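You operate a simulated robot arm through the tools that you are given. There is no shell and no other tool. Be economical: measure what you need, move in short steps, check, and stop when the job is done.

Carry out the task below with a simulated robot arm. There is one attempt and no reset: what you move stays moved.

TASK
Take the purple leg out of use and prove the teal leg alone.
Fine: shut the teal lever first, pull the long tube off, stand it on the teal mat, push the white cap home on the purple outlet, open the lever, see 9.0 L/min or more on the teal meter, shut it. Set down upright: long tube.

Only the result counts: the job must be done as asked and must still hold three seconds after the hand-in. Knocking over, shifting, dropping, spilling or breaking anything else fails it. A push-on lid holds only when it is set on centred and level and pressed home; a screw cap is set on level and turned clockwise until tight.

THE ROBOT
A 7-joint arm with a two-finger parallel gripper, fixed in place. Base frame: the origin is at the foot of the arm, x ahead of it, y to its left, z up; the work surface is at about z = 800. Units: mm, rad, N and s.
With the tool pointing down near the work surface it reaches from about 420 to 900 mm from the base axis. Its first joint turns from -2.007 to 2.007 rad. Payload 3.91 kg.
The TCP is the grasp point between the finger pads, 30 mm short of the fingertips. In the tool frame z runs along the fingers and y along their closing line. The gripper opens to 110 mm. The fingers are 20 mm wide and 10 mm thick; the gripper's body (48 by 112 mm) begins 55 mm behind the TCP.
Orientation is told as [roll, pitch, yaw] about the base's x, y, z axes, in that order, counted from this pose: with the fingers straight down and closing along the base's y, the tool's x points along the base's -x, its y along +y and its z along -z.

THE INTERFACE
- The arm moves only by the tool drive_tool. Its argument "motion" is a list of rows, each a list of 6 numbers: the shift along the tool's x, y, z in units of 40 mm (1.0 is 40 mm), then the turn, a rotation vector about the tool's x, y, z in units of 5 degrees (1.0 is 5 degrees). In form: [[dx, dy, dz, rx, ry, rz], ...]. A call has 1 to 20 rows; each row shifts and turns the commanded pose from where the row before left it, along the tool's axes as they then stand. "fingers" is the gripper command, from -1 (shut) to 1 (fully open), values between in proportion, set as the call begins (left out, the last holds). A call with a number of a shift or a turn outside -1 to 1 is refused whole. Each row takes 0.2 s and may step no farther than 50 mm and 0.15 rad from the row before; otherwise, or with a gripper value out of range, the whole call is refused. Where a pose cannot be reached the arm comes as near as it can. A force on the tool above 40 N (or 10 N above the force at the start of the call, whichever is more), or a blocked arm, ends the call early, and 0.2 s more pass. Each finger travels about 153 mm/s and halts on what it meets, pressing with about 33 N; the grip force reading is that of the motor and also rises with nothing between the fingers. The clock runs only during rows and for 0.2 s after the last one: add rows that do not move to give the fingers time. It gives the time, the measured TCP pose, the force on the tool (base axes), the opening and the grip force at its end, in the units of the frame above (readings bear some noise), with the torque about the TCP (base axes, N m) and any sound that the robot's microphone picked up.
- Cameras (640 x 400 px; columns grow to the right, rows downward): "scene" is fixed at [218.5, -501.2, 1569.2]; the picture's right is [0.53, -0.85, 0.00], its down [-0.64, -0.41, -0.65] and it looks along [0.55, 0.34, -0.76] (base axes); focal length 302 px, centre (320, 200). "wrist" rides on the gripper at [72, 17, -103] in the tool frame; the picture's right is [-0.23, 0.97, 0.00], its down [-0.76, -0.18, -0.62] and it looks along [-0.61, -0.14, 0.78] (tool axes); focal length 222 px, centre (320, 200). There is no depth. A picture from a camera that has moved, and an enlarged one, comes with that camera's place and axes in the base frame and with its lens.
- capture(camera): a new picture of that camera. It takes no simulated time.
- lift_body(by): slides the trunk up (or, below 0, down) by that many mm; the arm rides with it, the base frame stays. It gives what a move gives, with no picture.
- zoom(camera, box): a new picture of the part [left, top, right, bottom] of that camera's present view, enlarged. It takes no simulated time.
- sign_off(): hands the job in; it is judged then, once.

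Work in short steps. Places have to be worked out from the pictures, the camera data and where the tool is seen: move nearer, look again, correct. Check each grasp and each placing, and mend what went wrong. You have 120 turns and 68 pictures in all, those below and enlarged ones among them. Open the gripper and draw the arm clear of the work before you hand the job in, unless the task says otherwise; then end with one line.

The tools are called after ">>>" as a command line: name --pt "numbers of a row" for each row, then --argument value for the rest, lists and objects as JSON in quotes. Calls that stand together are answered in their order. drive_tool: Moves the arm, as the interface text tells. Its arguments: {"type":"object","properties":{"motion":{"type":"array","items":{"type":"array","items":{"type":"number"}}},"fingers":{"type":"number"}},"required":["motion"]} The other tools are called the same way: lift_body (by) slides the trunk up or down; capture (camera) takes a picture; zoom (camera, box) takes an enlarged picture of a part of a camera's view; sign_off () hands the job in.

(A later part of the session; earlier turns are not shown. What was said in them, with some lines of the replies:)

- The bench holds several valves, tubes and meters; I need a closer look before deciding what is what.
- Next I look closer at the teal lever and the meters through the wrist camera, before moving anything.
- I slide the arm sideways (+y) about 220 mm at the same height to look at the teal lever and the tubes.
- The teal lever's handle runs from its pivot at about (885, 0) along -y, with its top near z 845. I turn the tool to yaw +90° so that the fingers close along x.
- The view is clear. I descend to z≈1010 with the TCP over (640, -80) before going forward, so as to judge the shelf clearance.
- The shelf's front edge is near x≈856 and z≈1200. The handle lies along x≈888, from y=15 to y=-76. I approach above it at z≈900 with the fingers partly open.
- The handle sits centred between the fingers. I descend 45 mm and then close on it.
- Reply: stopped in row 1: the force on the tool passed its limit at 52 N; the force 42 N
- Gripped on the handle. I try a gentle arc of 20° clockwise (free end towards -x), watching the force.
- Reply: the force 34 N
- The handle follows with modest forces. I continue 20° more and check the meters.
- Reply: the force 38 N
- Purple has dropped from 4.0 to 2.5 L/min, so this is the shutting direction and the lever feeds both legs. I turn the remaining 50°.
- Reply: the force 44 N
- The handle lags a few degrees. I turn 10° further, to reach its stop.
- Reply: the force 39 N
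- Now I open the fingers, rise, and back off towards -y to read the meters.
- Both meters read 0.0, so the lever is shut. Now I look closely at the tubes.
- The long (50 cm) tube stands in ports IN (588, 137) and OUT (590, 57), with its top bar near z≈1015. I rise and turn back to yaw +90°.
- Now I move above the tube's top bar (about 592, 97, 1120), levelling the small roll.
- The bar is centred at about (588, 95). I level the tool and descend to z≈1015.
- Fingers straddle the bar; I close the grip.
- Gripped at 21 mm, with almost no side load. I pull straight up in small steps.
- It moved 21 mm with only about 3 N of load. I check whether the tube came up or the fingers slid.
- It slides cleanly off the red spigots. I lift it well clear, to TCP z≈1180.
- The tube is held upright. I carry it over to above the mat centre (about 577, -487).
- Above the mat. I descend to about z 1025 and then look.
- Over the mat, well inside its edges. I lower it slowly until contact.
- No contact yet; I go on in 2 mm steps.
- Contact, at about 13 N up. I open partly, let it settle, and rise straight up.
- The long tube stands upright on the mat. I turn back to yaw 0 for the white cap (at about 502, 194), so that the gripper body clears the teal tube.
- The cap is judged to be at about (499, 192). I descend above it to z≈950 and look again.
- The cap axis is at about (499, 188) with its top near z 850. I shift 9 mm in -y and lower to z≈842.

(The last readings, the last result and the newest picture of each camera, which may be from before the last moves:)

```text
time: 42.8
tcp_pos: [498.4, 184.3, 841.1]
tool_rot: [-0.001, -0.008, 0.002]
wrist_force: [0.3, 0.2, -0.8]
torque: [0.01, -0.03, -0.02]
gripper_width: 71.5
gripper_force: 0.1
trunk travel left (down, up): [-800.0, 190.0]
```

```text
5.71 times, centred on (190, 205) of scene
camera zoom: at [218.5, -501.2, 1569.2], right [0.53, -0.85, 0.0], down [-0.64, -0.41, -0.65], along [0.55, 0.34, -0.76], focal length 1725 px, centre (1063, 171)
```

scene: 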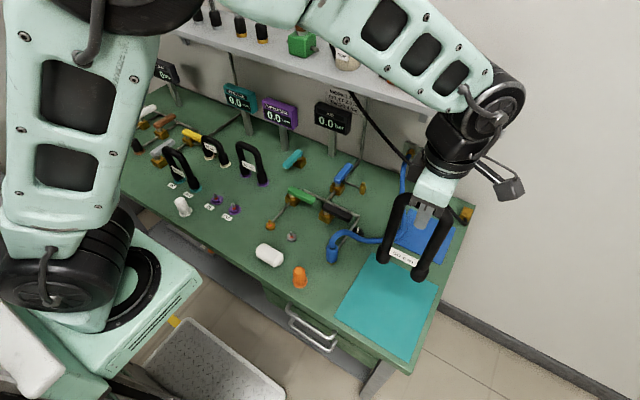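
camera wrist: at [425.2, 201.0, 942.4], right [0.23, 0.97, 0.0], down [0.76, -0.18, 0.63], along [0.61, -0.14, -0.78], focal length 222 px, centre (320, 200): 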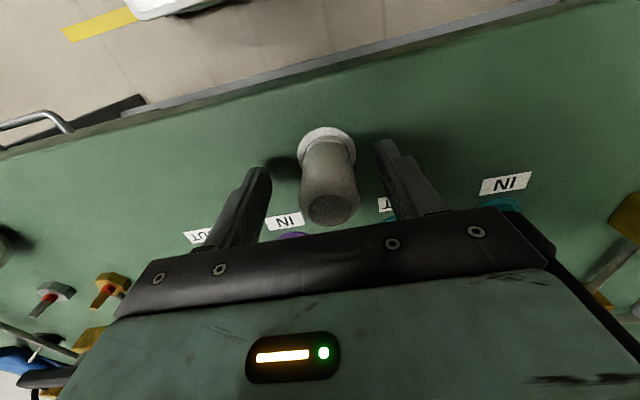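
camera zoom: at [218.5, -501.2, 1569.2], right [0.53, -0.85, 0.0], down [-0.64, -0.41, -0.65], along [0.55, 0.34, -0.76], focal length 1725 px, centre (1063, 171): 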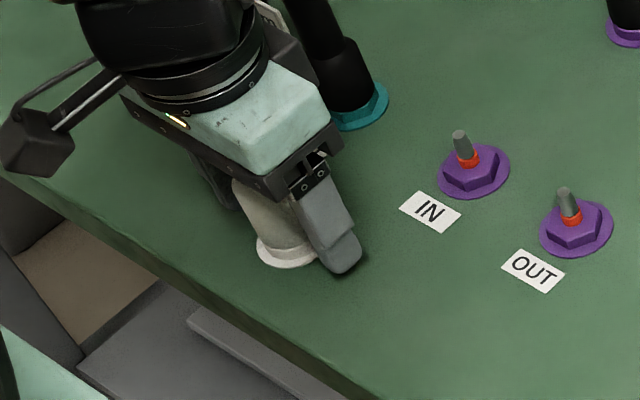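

The cap lies between the fingers, about 4 mm off in y. I correct that and close.

>>> drive_tool --pt "0 0.1 0 0 0 0" --pt "0 0 0 0 0 0"

>>> drive_tool --pt "0 0 0 0 0 0" --pt "0 0 0 0 0 0" --fingers -1

>>> drive_tool --pt "0 0 -0.5 0 0 0" --pt "0 0 -0.75 0 0 0" --pt "0 0 -1 0 0 0"

>>> capture --camera "wrist"

>>> zoom --camera "scene" --box '[150, 140, 250, 230]'

```text
time: 43.4
tcp_pos: [499.4, 188.6, 841.0]
tool_rot: [0.0, -0.003, 0.001]
wrist_force: [0.4, -0.1, 0.2]
torque: [-0.01, -0.01, 0.01]
gripper_width: 71.5
gripper_force: 0.2
trunk travel left (down, up): [-800.0, 190.0]
```

```text
time: 44.0
tcp_pos: [499.5, 189.5, 840.2]
tool_rot: [0.0, -0.003, 0.003]
wrist_force: [-1.0, -0.5, -0.3]
torque: [0.03, 0.03, 0.0]
gripper_width: 31.4
gripper_force: 33.3
trunk travel left (down, up): [-800.0, 190.0]
```

```text
time: 44.8
tcp_pos: [501.1, 187.7, 932.8]
tool_rot: [0.002, -0.002, 0.002]
wrist_force: [0.0, 0.3, -0.3]
torque: [0.0, 0.01, 0.0]
gripper_width: 30.4
gripper_force: 33.1
trunk travel left (down, up): [-800.0, 190.0]
```

```text
27 pictures are left
camera wrist: at [426.3, 204.7, 1034.7], right [0.23, 0.97, 0.0], down [0.76, -0.18, 0.63], along [0.61, -0.14, -0.78], focal length 222 px, centre (320, 200)
```

wrist: 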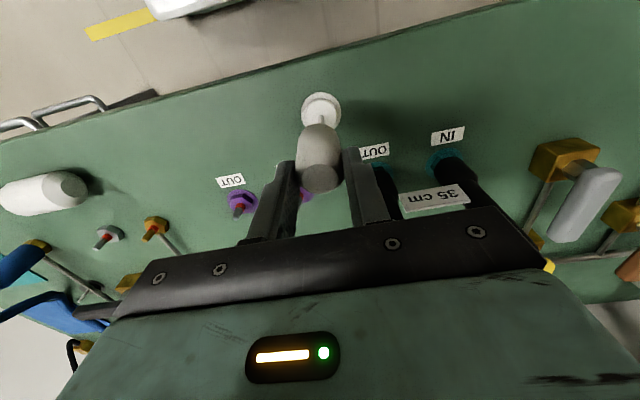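

```text
4.44 times, centred on (200, 185) of scene
camera zoom: at [218.5, -501.2, 1569.2], right [0.53, -0.85, 0.0], down [-0.64, -0.41, -0.65], along [0.55, 0.34, -0.76], focal length 1341 px, centre (853, 267)
```

zoom: 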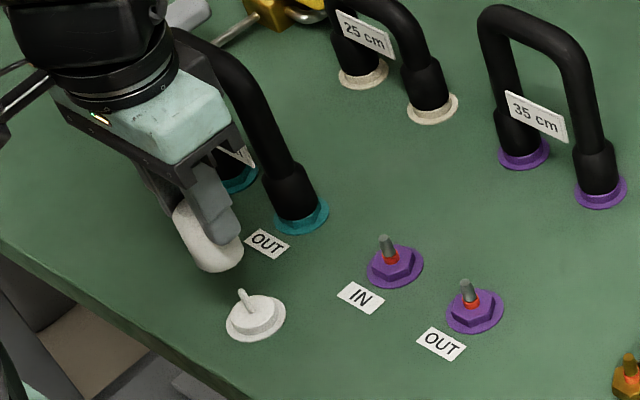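

The cap came off its holder peg. The relative shift from holder to purple OUT is about (+89, -131), so I hover at (589, 58) and look.

>>> drive_tool --pt "-0.55 -0.81 0 0 0 0" --pt "-0.55 -0.81 0 0 0 0" --pt "-0.55 -0.81 0.3 0 0 0" --pt "-0.55 -0.81 0.3 0 0 0"

>>> zoom --camera "scene" --box '[200, 160, 270, 220]'

>>> zoom --camera "wrist" --box '[240, 60, 400, 220]'

```text
time: 45.8
tcp_pos: [585.4, 60.4, 908.8]
tool_rot: [0.001, -0.005, 0.001]
wrist_force: [-0.2, 0.2, -0.8]
torque: [0.0, -0.06, 0.01]
gripper_width: 30.2
gripper_force: 33.2
trunk travel left (down, up): [-800.0, 190.0]
```

```text
6.67 times, centred on (235, 190) of scene
camera zoom: at [218.5, -501.2, 1569.2], right [0.53, -0.85, 0.0], down [-0.64, -0.41, -0.65], along [0.55, 0.34, -0.76], focal length 2012 px, centre (887, 267)
```

zoom: 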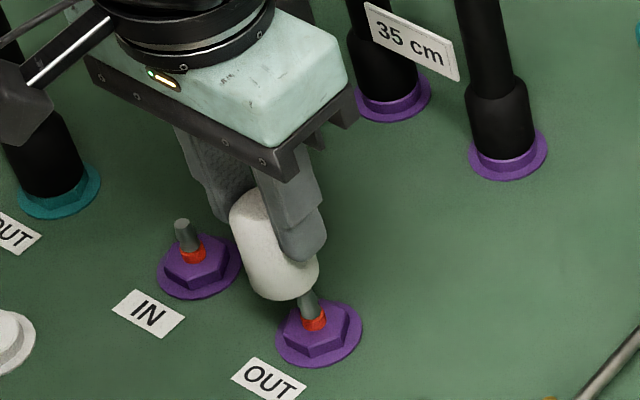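

```text
2.50 times, centred on (320, 140) of wrist
camera zoom: at [511.2, 76.8, 1011.5], right [0.22, 0.97, 0.0], down [0.76, -0.18, 0.63], along [0.61, -0.14, -0.78], focal length 555 px, centre (320, 350)
```

zoom: 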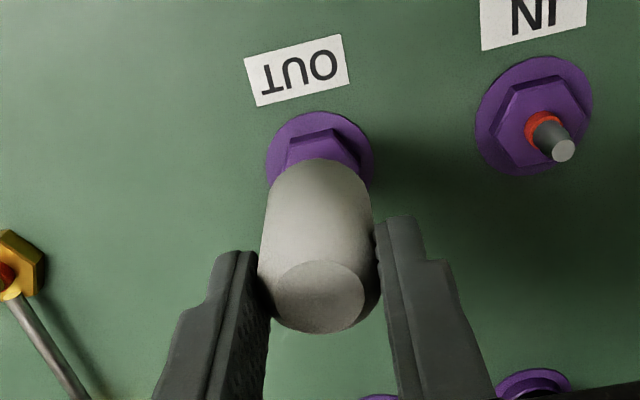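

The cap has slipped about 20 mm lower in the fingers, with its bottom now near z≈849. The spigot tip is at z≈831, and the cap sits some mm short in x. I shift +6 mm x and -1 mm y, lower 12 mm, and compare again.

>>> drive_tool --pt "-0.15 -0.03 0.15 0 0 0" --pt "0 0 0.15 0 0 0" --pt "0 0 0 0 0 0"

>>> zoom --camera "scene" --box '[216, 180, 256, 218]'

>>> zoom --camera "wrist" --box '[270, 80, 370, 200]'

```text
time: 46.6
tcp_pos: [591.6, 59.2, 897.5]
tool_rot: [-0.001, -0.004, 0.002]
wrist_force: [-0.6, -0.1, -0.4]
torque: [0.01, -0.01, -0.01]
gripper_width: 30.6
gripper_force: 33.1
trunk travel left (down, up): [-800.0, 190.0]
```

```text
10.53 times, centred on (236, 199) of scene
camera zoom: at [218.5, -501.2, 1569.2], right [0.53, -0.85, 0.0], down [-0.64, -0.41, -0.65], along [0.55, 0.34, -0.76], focal length 3177 px, centre (1204, 210)
```

zoom: 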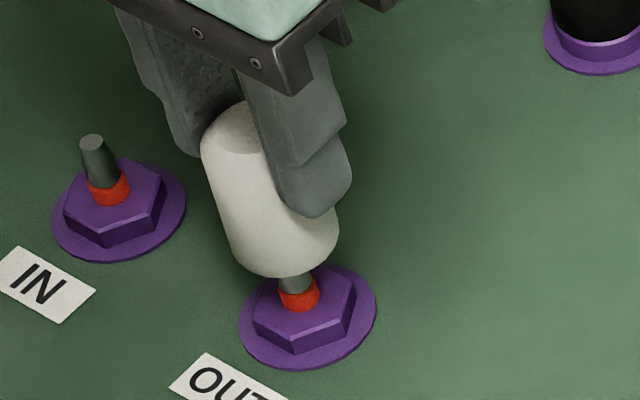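

```text
3.33 times, centred on (320, 140) of wrist
camera zoom: at [518.8, 75.0, 998.8], right [0.23, 0.97, 0.0], down [0.76, -0.18, 0.63], along [0.61, -0.14, -0.78], focal length 740 px, centre (320, 400)
```

zoom: 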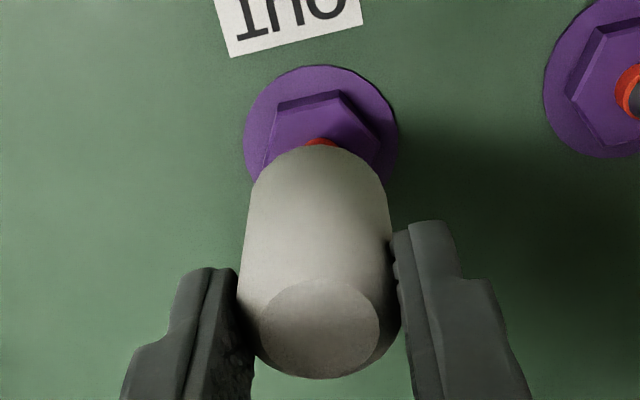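

Both views now agree within 1 mm, and the cap looks vertical. With a tiny correction, I lower it onto the spigot in small steps.

>>> drive_tool --pt "0.012 0.015 0.12 0 0 0" --pt "0 0 0.12 0 0 0" --pt "0 0 0.12 0 0 0"

>>> zoom --camera "scene" --box '[216, 180, 256, 218]'

```text
time: 47.4
tcp_pos: [591.6, 59.5, 880.7]
tool_rot: [0.002, -0.004, 0.003]
wrist_force: [0.3, -0.1, 3.0]
torque: [0.01, -0.02, -0.01]
gripper_width: 30.2
gripper_force: 33.2
trunk travel left (down, up): [-800.0, 190.0]
```

```text
10.53 times, centred on (236, 199) of scene
camera zoom: at [218.5, -501.2, 1569.2], right [0.53, -0.85, 0.0], down [-0.64, -0.41, -0.65], along [0.55, 0.34, -0.76], focal length 3177 px, centre (1204, 210)
```

zoom: 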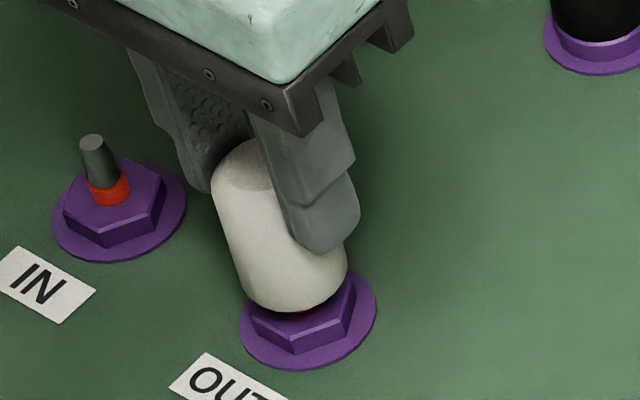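

It is going on over the spigot, with 3 N contact. I continue pressing in small steps.

>>> drive_tool --pt "0 0 0.08 0 0 0" --pt "0 0 0.08 0 0 0" --pt "0 0 0.08 0 0 0"

>>> drive_tool --pt "0 0 0.08 0 0 0" --pt "0 0 0.08 0 0 0" --pt "0 0 0.08 0 0 0"

>>> zoom --camera "scene" --box '[216, 180, 256, 218]'

```text
time: 48.2
tcp_pos: [591.7, 59.0, 871.7]
tool_rot: [0.001, -0.004, 0.002]
wrist_force: [-0.2, -0.6, 2.2]
torque: [-0.01, 0.02, 0.0]
gripper_width: 30.2
gripper_force: 33.0
trunk travel left (down, up): [-800.0, 190.0]
```

```text
time: 48.8
tcp_pos: [592.5, 59.2, 869.4]
tool_rot: [0.001, -0.006, 0.002]
wrist_force: [-7.0, -4.0, 28.2]
torque: [-0.27, 0.17, -0.01]
gripper_width: 30.2
gripper_force: 33.3
trunk travel left (down, up): [-800.0, 190.0]
stopped in row 3: the force on the tool passed its limit at 47 N (the readings are from after the stop); the commanded pose is now the measured one
```

```text
10.53 times, centred on (236, 199) of scene
camera zoom: at [218.5, -501.2, 1569.2], right [0.53, -0.85, 0.0], down [-0.64, -0.41, -0.65], along [0.55, 0.34, -0.76], focal length 3177 px, centre (1204, 210)
```

zoom: 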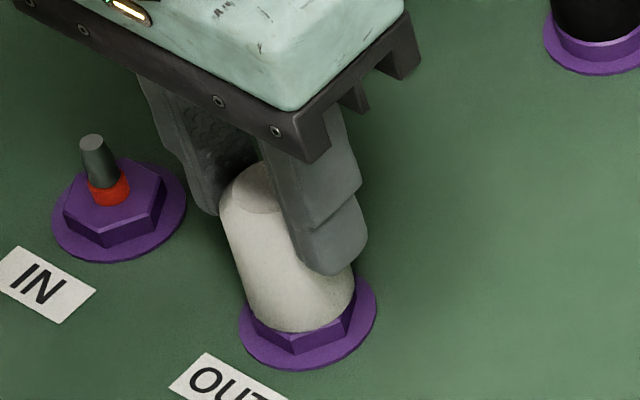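

The cap reached the nut at 47 N. I release, rise, close the fingers above it and press once more on its top centre.

>>> drive_tool --pt "0 0 0 0 0 0" --pt "0 0 0 0 0 0" --pt "0 0 -0.7 0 0 0" --pt "0 0 -0.9 0 0 0" --fingers 0.1

>>> drive_tool --pt "0 0 0 0 0 0" --pt "0 0 0 0 0 0" --pt "0 0 0 0 0 0" --fingers -1

>>> zoom --camera "scene" --box '[206, 160, 266, 218]'

>>> zoom --camera "wrist" --box '[260, 80, 380, 220]'

```text
time: 49.8
tcp_pos: [592.2, 60.9, 933.5]
tool_rot: [0.003, -0.007, 0.004]
wrist_force: [0.0, -1.3, 0.1]
torque: [-0.03, 0.05, 0.03]
gripper_width: 60.5
gripper_force: 0.1
trunk travel left (down, up): [-800.0, 190.0]
```

```text
time: 50.6
tcp_pos: [591.8, 60.4, 934.0]
tool_rot: [0.001, -0.006, 0.001]
wrist_force: [0.6, -0.4, -0.1]
torque: [0.02, 0.02, 0.0]
gripper_width: 0.1
gripper_force: 33.1
trunk travel left (down, up): [-800.0, 190.0]
```

```text
6.90 times, centred on (236, 189) of scene
camera zoom: at [218.5, -501.2, 1569.2], right [0.53, -0.85, 0.0], down [-0.64, -0.41, -0.65], along [0.55, 0.34, -0.76], focal length 2082 px, centre (899, 276)
```

zoom: 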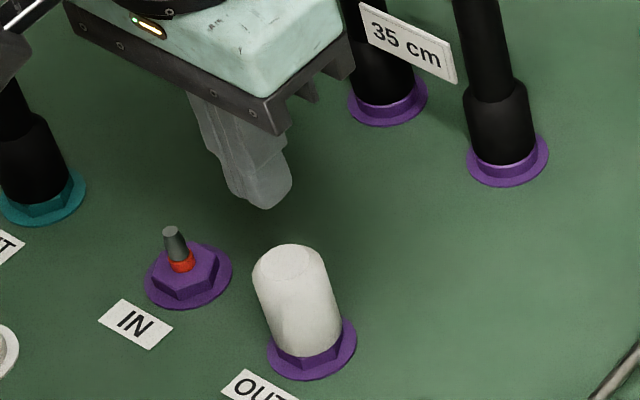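

```text
2.86 times, centred on (320, 150) of wrist
camera zoom: at [517.7, 75.4, 1036.7], right [0.22, 0.97, 0.0], down [0.76, -0.18, 0.63], along [0.61, -0.14, -0.78], focal length 635 px, centre (320, 343)
```

zoom: 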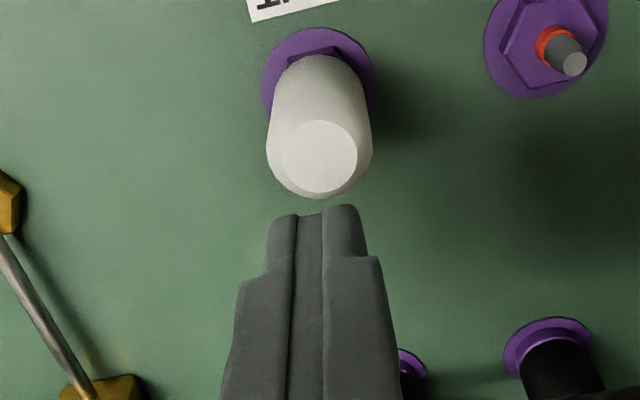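

The cap sits level and centred on the nut. I press its top with the closed fingers to make sure it is home.

>>> drive_tool --pt "0.03 -0.03 0.5 0 0 0" --pt "0 0 0.3 0 0 0" --pt "0 0 0.12 0 0 0" --pt "0 0 0.12 0 0 0" --pt "0 0 0.12 0 0 0" --pt "0 0 0.12 0 0 0" --pt "0 0 0.12 0 0 0"

```text
time: 51.9
tcp_pos: [593.6, 59.7, 890.8]
tool_rot: [0.003, -0.005, 0.002]
wrist_force: [-7.8, -2.9, 29.0]
torque: [-0.08, 0.4, 0.0]
gripper_width: 0.0
gripper_force: 32.8
trunk travel left (down, up): [-800.0, 190.0]
stopped in row 6: the force on the tool passed its limit at 50 N (the readings are from after the stop); the commanded pose is now the measured one
```

Pressed to 50 N with the top at z≈861; the cap is home. I rise and go back to the lever by the earlier retreat path.

>>> drive_tool --pt "0 0 -0.8 0 0 0" --pt "0 0 -1 0 0 0" --pt "0 0 -1 0 0 0" --pt "-0.5 -0.9 -0.3 0 0 0" --pt "-0.5 -0.9 0 0 0 0" --pt "-0.5 -0.9 0 0 0 0" --pt "-0.5 -0.95 0 0 0 0" --pt "-0.6 0 0 0 0 0" --fingers 0.1

>>> capture --camera "wrist"

>>> zoom --camera "scene" --box '[200, 90, 360, 220]'

```text
time: 53.7
tcp_pos: [698.7, -88.3, 1012.8]
tool_rot: [0.002, -0.008, 0.001]
wrist_force: [-0.1, 0.0, 0.2]
torque: [0.02, 0.0, 0.01]
gripper_width: 60.6
gripper_force: 0.0
trunk travel left (down, up): [-800.0, 190.0]
```

```text
17 pictures are left
camera wrist: at [624.3, -72.1, 1115.6], right [0.23, 0.97, 0.0], down [0.76, -0.18, 0.63], along [0.61, -0.14, -0.78], focal length 222 px, centre (320, 200)
```

wrist: 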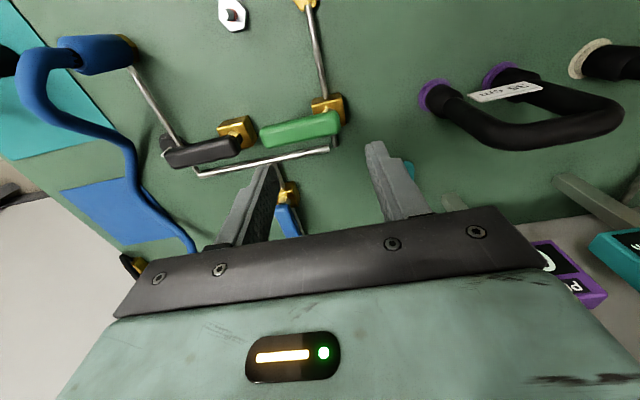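

```text
3.08 times, centred on (280, 155) of scene
camera zoom: at [218.5, -501.2, 1569.2], right [0.53, -0.85, 0.0], down [-0.64, -0.41, -0.65], along [0.55, 0.34, -0.76], focal length 929 px, centre (443, 338)
```

zoom: 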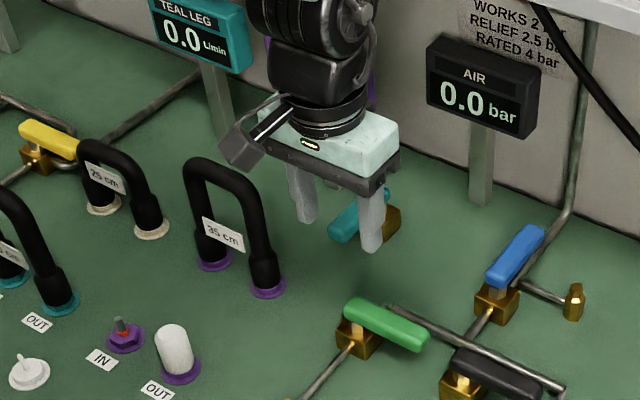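

I go forward to above the handle (832, 3, 975) and check the alignment.

>>> drive_tool --pt "-0.83 0.57 0.24 0 0 0" --pt "-0.83 0.57 0.24 0 0 0" --pt "-0.83 0.57 0.24 0 0 0" --pt "-0.83 0.57 0.24 0 0 0" --pt "0 0 0.8 0 0 0" --pt "0 0 0.8 0 0 0"

>>> capture --camera "wrist"

```text
time: 55.1
tcp_pos: [830.4, 53.8, 896.3]
tool_rot: [-0.022, 0.154, 0.053]
wrist_force: [-201.3, -80.1, 249.7]
torque: [-17.22, 17.13, -13.33]
gripper_width: 70.9
gripper_force: 10.5
trunk travel left (down, up): [-800.0, 190.0]
stopped in row 6: the arm was blocked; the commanded pose is now the measured one
```

```text
15 pictures are left
camera wrist: at [773.3, 69.0, 1008.5], right [0.17, 0.98, -0.06], down [0.86, -0.12, 0.5], along [0.49, -0.13, -0.86], focal length 222 px, centre (320, 200)
```

wrist: 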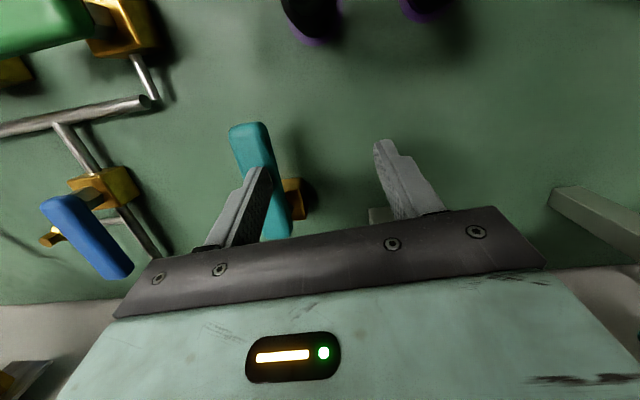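

The arm was blocked with a high force, and y is 50 mm off the target. I look at the scene before any other move.

>>> capture --camera "scene"

```text
14 pictures are left
```

scene: 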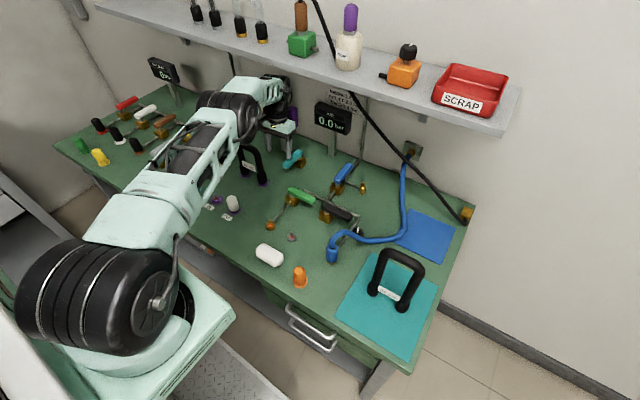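

The elbow has swung into a low posture and the gripper is pressing near the lever. Raising the trunk lifts the whole arm straight up without changing its shape, so I begin with 25 mm.

>>> lift_body --by 25

>>> zoom --camera "scene" --box '[120, 50, 360, 230]'

```text
time: 55.4
tcp_pos: [843.3, 259.7, 898.1]
tool_rot: [-0.009, 0.01, 0.168]
wrist_force: [-2.1, 2.0, 4.0]
torque: [-0.06, -0.18, 0.02]
gripper_width: 60.3
gripper_force: 0.0
trunk travel left (down, up): [-802.0, 188.0]
stopped: the arm was blocked; the commanded pose is now the measured one
```

```text
2.22 times, centred on (240, 140) of scene
camera zoom: at [218.5, -501.2, 1569.2], right [0.53, -0.85, 0.0], down [-0.64, -0.41, -0.65], along [0.55, 0.34, -0.76], focal length 671 px, centre (498, 333)
```

zoom: 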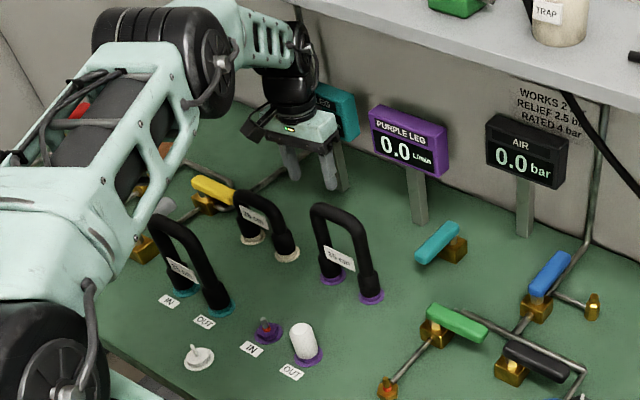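

The arm sprang sideways but the force is now low. The tubes, cap, lever and meters all still stand as before. I back out slowly, up and towards -x, in small steps.

>>> drive_tool --pt "0.15 0 -0.3 0 0 0" --pt "0.3 0 -0.35 0 0 0" --pt "0.4 0 -0.4 0 0 0"

```text
time: 55.8
tcp_pos: [813.6, 135.2, 907.2]
tool_rot: [-0.015, 0.024, 0.066]
wrist_force: [2.0, -0.6, -0.6]
torque: [-0.03, 0.21, -0.04]
gripper_width: 60.5
gripper_force: 0.0
trunk travel left (down, up): [-802.0, 188.0]
stopped in row 1: the arm was blocked; the commanded pose is now the measured one
```

The arm is still swinging back and trips the "blocked" check. I hold still for a moment to let it settle.

>>> drive_tool --pt "0 0 0 0 0 0" --pt "0 0 0 0 0 0"

>>> capture --camera "scene"

```text
time: 56.4
tcp_pos: [822.7, 144.5, 908.7]
tool_rot: [-0.016, 0.024, 0.073]
wrist_force: [0.5, 0.0, 0.2]
torque: [0.0, -0.01, -0.03]
gripper_width: 60.5
gripper_force: 0.2
trunk travel left (down, up): [-802.0, 188.0]
```

```text
12 pictures are left
```

scene: 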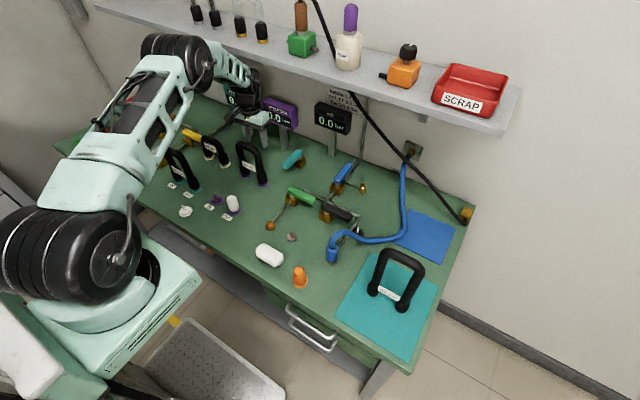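

Settled, with zero load. I back up diagonally (-x 40, +z 80) so that the fingers clear the tubes.

>>> drive_tool --pt "0.2 0 -0.3 0 0 0" --pt "0.2 0 -0.4 0 0 0" --pt "0.25 0 -0.5 0 0 0" --pt "0.25 0 -0.5 0 0 0" --pt "0.2 0 -0.4 0 0 0"

```text
time: 57.6
tcp_pos: [778.4, 144.0, 992.6]
tool_rot: [-0.016, 0.022, 0.072]
wrist_force: [0.2, -0.2, 0.0]
torque: [-0.04, -0.01, 0.05]
gripper_width: 60.4
gripper_force: 0.1
trunk travel left (down, up): [-802.0, 188.0]
```

Clean. I continue back and up to about (650, 100, 1130).

>>> drive_tool --pt "0.4 0 -0.5 0 0 0" --pt "0.6 0 -0.5 0 0 0" --pt "0.6 -0.1 -0.5 0 0 0" --pt "0.6 -0.2 -0.5 0 0 0" --pt "0.6 -0.2 -0.5 0 0 0" --pt "0.4 -0.2 -0.5 0 0 0"

>>> capture --camera "scene"

```text
time: 59.0
tcp_pos: [656.2, 108.1, 1116.3]
tool_rot: [-0.016, 0.023, 0.07]
wrist_force: [1.1, 1.1, -0.4]
torque: [-0.01, 0.0, 0.01]
gripper_width: 60.3
gripper_force: 0.1
trunk travel left (down, up): [-802.0, 188.0]
```

```text
11 pictures are left
```

scene: 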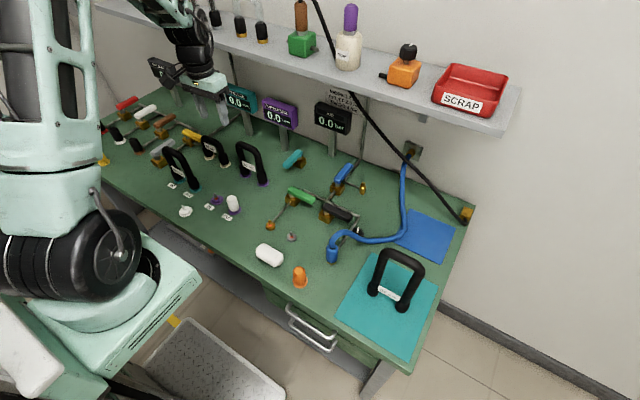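

Everything still stands and the posture is normal again; I believe the wrist caught the shelf edge when going forward too high. This time I level the tool and get low (z≈930) at x≈700 before going forward.

>>> drive_tool --pt "-0.22 -0.85 0.1 -0.18 -0.26 0.8" --pt "-0.22 -0.85 0.1 0 0 0" --pt "-0.22 -0.85 0.1 0 0 0" --pt "-0.22 -0.85 0.1 0 0 0" --pt "-0.22 -0.8 0.1 0 0 0" --pt "0 0 0.8 0 0 0" --pt "0 0 0.8 0 0 0" --pt "0 0 0.8 0 0 0" --pt "0 0 0.8 0 0 0" --pt "0 0 0.8 0 0 0"

>>> capture --camera "wrist"

```text
time: 61.2
tcp_pos: [702.2, -59.3, 941.9]
tool_rot: [0.0, 0.0, 0.002]
wrist_force: [-0.1, 0.0, -0.4]
torque: [0.01, -0.02, 0.04]
gripper_width: 60.5
gripper_force: 0.1
trunk travel left (down, up): [-802.0, 188.0]
```

```text
10 pictures are left
camera wrist: at [627.6, -45.5, 1044.3], right [0.23, 0.97, 0.0], down [0.76, -0.18, 0.62], along [0.61, -0.14, -0.78], focal length 222 px, centre (320, 200)
```

wrist: 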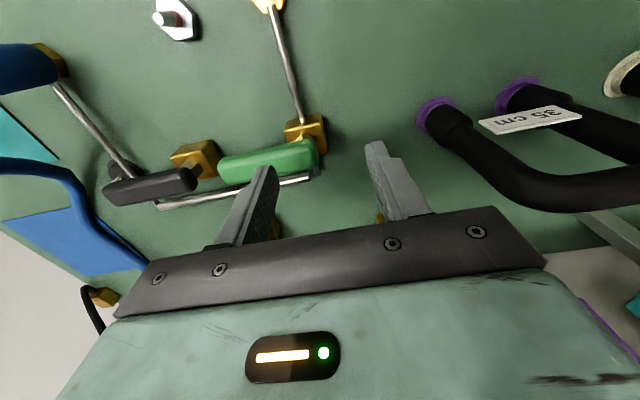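

Level and on target. I go forward in stages, checking that the pose tracks.

>>> drive_tool --pt "-0.57 0.17 0.2 0 0 0" --pt "-0.57 0.17 0.2 0 0 0" --pt "-0.57 0.17 0.2 0 0 0"

>>> drive_tool --pt "-0.4 0.2 0.15 0 0 0" --pt "-0.4 0.2 0.15 0 0 0"

```text
time: 62.0
tcp_pos: [769.9, -40.5, 913.7]
tool_rot: [0.0, 0.001, 0.001]
wrist_force: [0.4, -0.2, -0.4]
torque: [0.01, 0.0, 0.0]
gripper_width: 60.5
gripper_force: 0.0
trunk travel left (down, up): [-802.0, 188.0]
```

```text
time: 62.6
tcp_pos: [804.4, -22.5, 900.5]
tool_rot: [-0.001, 0.001, 0.002]
wrist_force: [0.4, 0.0, 0.6]
torque: [-0.01, 0.0, 0.01]
gripper_width: 60.5
gripper_force: 0.0
trunk travel left (down, up): [-802.0, 188.0]
```

Tracking is exact. The final approach goes to (834, 4, 895), followed by a look.

>>> drive_tool --pt "-0.37 0.33 0.05 0 0 0" --pt "-0.37 0.33 0.05 0 0 0" --pt "0 0 0 0 0 0"

>>> capture --camera "wrist"

```text
time: 63.4
tcp_pos: [832.1, 3.5, 897.9]
tool_rot: [-0.001, -0.001, 0.003]
wrist_force: [0.6, -0.7, 0.1]
torque: [0.01, 0.0, 0.0]
gripper_width: 60.5
gripper_force: 0.1
trunk travel left (down, up): [-802.0, 188.0]
```

```text
9 pictures are left
camera wrist: at [758.7, 19.3, 1000.3], right [0.23, 0.97, 0.0], down [0.76, -0.18, 0.62], along [0.61, -0.14, -0.78], focal length 222 px, centre (320, 200)
```

wrist: 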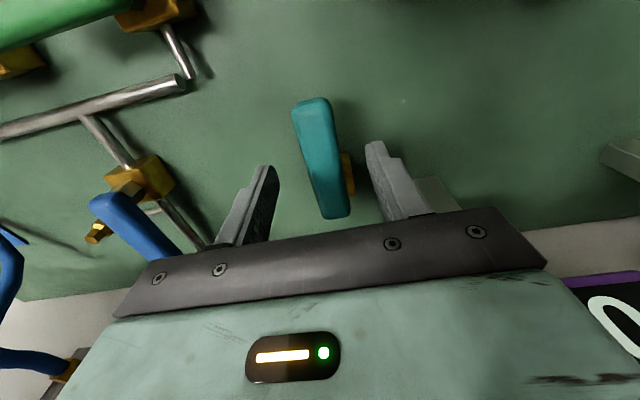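

The handle is centred between the fingers. I descend 41 mm and grip.

>>> drive_tool --pt "0 0 0.51 0 0 0" --pt "0 0 0.51 0 0 0" --pt "0 0 0 0 0 0"

>>> drive_tool --pt "0 0 0 0 0 0" --pt "0 0 0 0 0 0" --fingers -1

```text
time: 64.2
tcp_pos: [830.9, 3.8, 857.3]
tool_rot: [0.0, -0.001, 0.001]
wrist_force: [0.0, 0.0, 0.7]
torque: [0.03, 0.02, 0.03]
gripper_width: 60.9
gripper_force: 0.0
trunk travel left (down, up): [-802.0, 188.0]
```

```text
time: 64.8
tcp_pos: [832.4, 4.8, 856.5]
tool_rot: [0.0, 0.001, 0.004]
wrist_force: [0.7, 3.9, -2.2]
torque: [0.04, 0.1, 0.19]
gripper_width: 25.7
gripper_force: 44.7
trunk travel left (down, up): [-802.0, 188.0]
```

A good grip with low side load. I open by the reverse arc, the first 45°.

>>> drive_tool --pt "0 -0.11 0 0 0 -1" --pt "0 -0.11 0 0 0 -1" --pt "0 -0.11 0 0 0 -1" --pt "0 -0.11 0 0 0 -1" --pt "0 -0.11 0 0 0 -1" --pt "0 -0.11 0 0 0 -1" --pt "0 -0.11 0 0 0 -1" --pt "0 -0.11 0 0 0 -1" --pt "0 -0.11 0 0 0 -1"

```text
time: 66.8
tcp_pos: [846.2, -31.1, 855.8]
tool_rot: [0.001, -0.003, 0.789]
wrist_force: [10.7, 33.2, -16.8]
torque: [-0.14, -0.03, 0.75]
gripper_width: 26.0
gripper_force: 45.3
trunk travel left (down, up): [-802.0, 188.0]
```

Following well. I turn the remaining 45° and a little more for lag.

>>> drive_tool --pt "0 -0.11 0 0 0 -1" --pt "0 -0.11 0 0 0 -1" --pt "0 -0.11 0 0 0 -1" --pt "0 -0.11 0 0 0 -1" --pt "0 -0.11 0 0 0 -1" --pt "0 -0.11 0 0 0 -1" --pt "0 -0.11 0 0 0 -1" --pt "0 -0.11 0 0 0 -1" --pt "0 -0.11 0 0 0 -1" --pt "0 -0.08 0 0 0 -1"

>>> zoom --camera "scene" --box '[190, 60, 350, 200]'

```text
time: 69.0
tcp_pos: [881.8, -45.3, 857.2]
tool_rot: [0.004, -0.003, 1.663]
wrist_force: [-16.9, 30.4, -9.3]
torque: [-0.07, 0.07, -1.22]
gripper_width: 27.5
gripper_force: 44.9
trunk travel left (down, up): [-802.0, 188.0]
```

```text
2.86 times, centred on (270, 130) of scene
camera zoom: at [218.5, -501.2, 1569.2], right [0.53, -0.85, 0.0], down [-0.64, -0.41, -0.65], along [0.55, 0.34, -0.76], focal length 862 px, centre (463, 400)
```

zoom: 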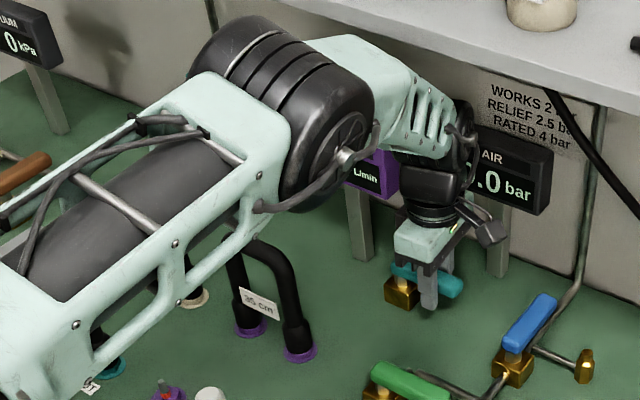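

The lever is back along -y, but the arm hides the teal meter. I release and back off by the reverse of the first approach path to read it.

>>> drive_tool --pt "0 0 0 0 0 0" --pt "0 0 0 0 0 0" --pt "0 0 -0.5 0 0 0" --pt "0 0 -0.5 0 0 0" --pt "0.05 0.6 -0.25 0 0 1" --pt "0.12 0.93 -0.39 0 0 0" --pt "0.12 0.93 -0.39 0 0 0" --pt "0.12 0.93 -0.39 0 0 0" --pt "0.12 0.93 -0.39 0 0 0" --pt "0.12 0.93 -0.39 0 0 0" --pt "0.12 0.93 -0.39 0 0 0" --pt "1 0 0 0 0 0" --pt "1 0 0 0 0 0" --pt "1 0 0 0 0 0" --fingers 0.1

>>> zoom --camera "scene" --box '[170, 70, 350, 220]'

```text
time: 72.0
tcp_pos: [636.6, -200.2, 1001.4]
tool_rot: [-0.001, 0.0, 1.575]
wrist_force: [0.9, 0.6, 0.2]
torque: [-0.04, 0.03, 0.02]
gripper_width: 60.3
gripper_force: 0.0
trunk travel left (down, up): [-802.0, 188.0]
```

```text
2.67 times, centred on (260, 145) of scene
camera zoom: at [218.5, -501.2, 1569.2], right [0.53, -0.85, 0.0], down [-0.64, -0.41, -0.65], along [0.55, 0.34, -0.76], focal length 805 px, centre (480, 347)
```

zoom: 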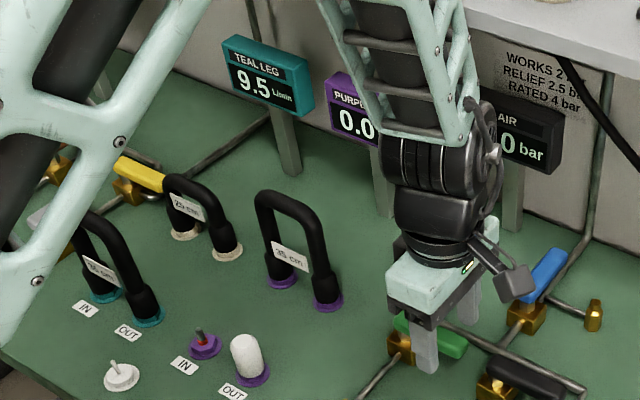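

The teal meter reads 9.5 L/min (at least 9.0), purple 0.0, and the cap holds. Now I go back the same way to shut the lever.

>>> drive_tool --pt "-1 0 0 0 0 0" --pt "-1 0 0 0 0 0" --pt "-1 0 0 0 0 0" --pt "-0.14 -1 0.4 0 0 0" --pt "-0.14 -1 0.4 0 0 0" --pt "-0.14 -1 0.4 0 0 0" --pt "-0.14 -1 0.4 0 0 0" --pt "-0.14 -1 0.4 0 0 0" --pt "-0.14 -1 0.4 0 0 0" --pt "0 -0.15 0.3 0 0 0" --pt "0 0 0 0 0 0"

>>> capture --camera "wrist"

```text
time: 74.4
tcp_pos: [879.5, -49.5, 889.4]
tool_rot: [0.004, -0.001, 1.574]
wrist_force: [-0.4, 0.8, 0.2]
torque: [0.03, 0.01, 0.02]
gripper_width: 60.7
gripper_force: 0.0
trunk travel left (down, up): [-802.0, 188.0]
```

```text
6 pictures are left
camera wrist: at [863.1, -122.2, 992.3], right [-0.97, 0.22, 0.0], down [0.18, 0.76, 0.62], along [0.14, 0.61, -0.78], focal length 222 px, centre (320, 200)
```

wrist: 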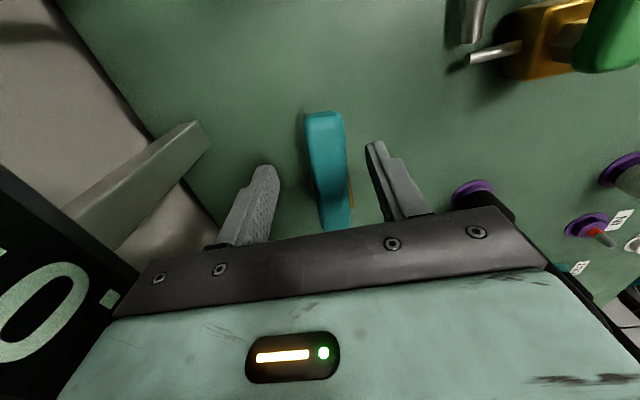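

The handle is between the fingers. I lower 33 mm with a small shift, and grip.

>>> drive_tool --pt "0 0.05 0.41 0 0 0" --pt "0 0.05 0.41 0 0 0" --pt "0 0 0 0 0 0"

>>> drive_tool --pt "0 0 0 0 0 0" --pt "0 0 0 0 0 0" --fingers -1

```text
time: 75.2
tcp_pos: [879.9, -49.4, 860.4]
tool_rot: [0.0, 0.001, 1.573]
wrist_force: [-0.2, -0.5, 0.4]
torque: [-0.02, -0.01, 0.02]
gripper_width: 60.6
gripper_force: 0.1
trunk travel left (down, up): [-802.0, 188.0]
```

```text
time: 75.8
tcp_pos: [879.3, -50.0, 858.9]
tool_rot: [-0.003, 0.0, 1.573]
wrist_force: [2.3, -1.1, 0.8]
torque: [-0.37, 0.04, -0.14]
gripper_width: 25.8
gripper_force: 44.8
trunk travel left (down, up): [-802.0, 188.0]
```

Gripped with low load. I turn clockwise 45°.

>>> drive_tool --pt "0 0.11 0 0 0 1" --pt "0 0.11 0 0 0 1" --pt "0 0.11 0 0 0 1" --pt "0 0.11 0 0 0 1" --pt "0 0.11 0 0 0 1" --pt "0 0.11 0 0 0 1" --pt "0 0.11 0 0 0 1" --pt "0 0.11 0 0 0 1" --pt "0 0.11 0 0 0 1"

>>> drive_tool --pt "0 0.11 0 0 0 1" --pt "0 0.11 0 0 0 1" --pt "0 0.11 0 0 0 1" --pt "0 0.11 0 0 0 1" --pt "0 0.11 0 0 0 1" --pt "0 0.11 0 0 0 1" --pt "0 0.11 0 0 0 1" --pt "0 0.11 0 0 0 1" --pt "0 0.11 0 0 0 1" --pt "0 0.11 0 0 0 1" --pt "0 0.11 0 0 0 1"

```text
time: 77.8
tcp_pos: [841.1, -33.9, 859.3]
tool_rot: [0.001, -0.003, 0.787]
wrist_force: [-15.0, 13.7, 6.9]
torque: [0.8, -0.54, 1.15]
gripper_width: 25.8
gripper_force: 45.6
trunk travel left (down, up): [-802.0, 188.0]
```

```text
time: 80.2
tcp_pos: [827.1, 5.1, 858.3]
tool_rot: [-0.002, 0.0, -0.175]
wrist_force: [-20.1, 2.6, -6.6]
torque: [0.12, 0.52, 1.41]
gripper_width: 29.4
gripper_force: 45.2
trunk travel left (down, up): [-802.0, 188.0]
```

At the stop. I release, rise just clear of the handle, and back out low under the shelf, then up and to -y to check the meters.

>>> drive_tool --pt "0 0 0 0 0 0" --pt "0 0 0 0 0 0" --pt "0 0 -0.6 0 0 0" --pt "0 0 -0.6 0 0 0" --pt "0.73 -0.54 -0.2 0 0 0" --pt "0.73 -0.54 -0.2 0 0 0" --pt "0.73 -0.54 -0.2 0 0 0" --pt "0.73 -0.54 -0.2 0 0 0" --pt "0.2 -0.5 -0.8 0 0 0" --pt "0.2 -0.5 -0.8 0 0 0" --pt "0.2 -0.7 -0.6 0 0 0" --pt "0.2 -0.9 0 0 0 0" --pt "0.2 -0.9 0 0 0 0" --fingers 0.1

>>> zoom --camera "scene" --box '[170, 70, 350, 220]'

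```text
time: 83.0
tcp_pos: [632.9, -188.2, 1030.2]
tool_rot: [-0.001, -0.004, -0.171]
wrist_force: [0.2, -0.4, -0.5]
torque: [-0.04, 0.03, -0.02]
gripper_width: 60.4
gripper_force: 0.1
trunk travel left (down, up): [-802.0, 188.0]
```

```text
2.67 times, centred on (260, 145) of scene
camera zoom: at [218.5, -501.2, 1569.2], right [0.53, -0.85, 0.0], down [-0.64, -0.41, -0.65], along [0.55, 0.34, -0.76], focal length 805 px, centre (480, 347)
```

zoom: 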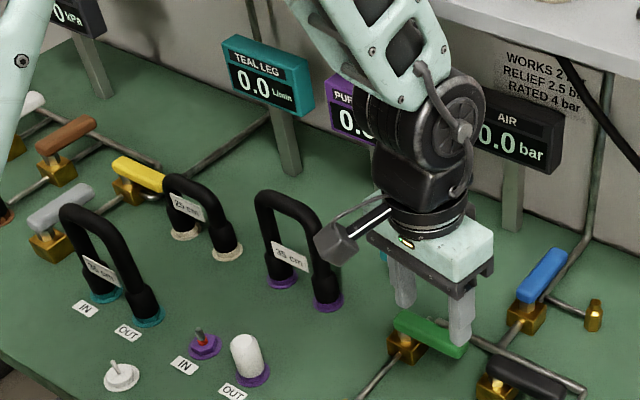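

The teal meter is back to 0.0 and the lever is shut. I open the gripper, rise clear and take a last overall look.

>>> drive_tool --pt "0 0 -1 0 0 0" --pt "0 0 -1 0 0 0" --pt "0 0 -1 0 0 0" --pt "0 0 0 0 0 0" --fingers 1

>>> capture --camera "scene"

```text
time: 84.0
tcp_pos: [633.4, -190.2, 1147.8]
tool_rot: [0.001, -0.001, -0.172]
wrist_force: [0.1, -0.4, 1.0]
torque: [-0.02, 0.0, -0.03]
gripper_width: 109.9
gripper_force: 0.1
trunk travel left (down, up): [-802.0, 188.0]
```

```text
4 pictures are left
```

scene: 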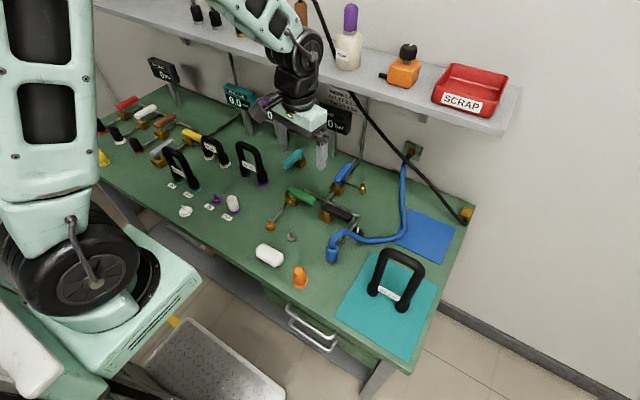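

The tube stands on the mat, the cap is on, the lever is shut, and the rest looks in place. I hand in.

>>> sign_off

```text
The job is handed in.
```

The job is handed in: teal lever shut first, long tube standing upright on the teal mat, white cap pressed home on the purple outlet, teal leg read 9.5 L/min alone, and lever shut again at 0.0. The arm jammed hard once (over 200 N) near the lever and swung sideways when freed, but nothing looked knocked or shifted in the pictures afterwards.
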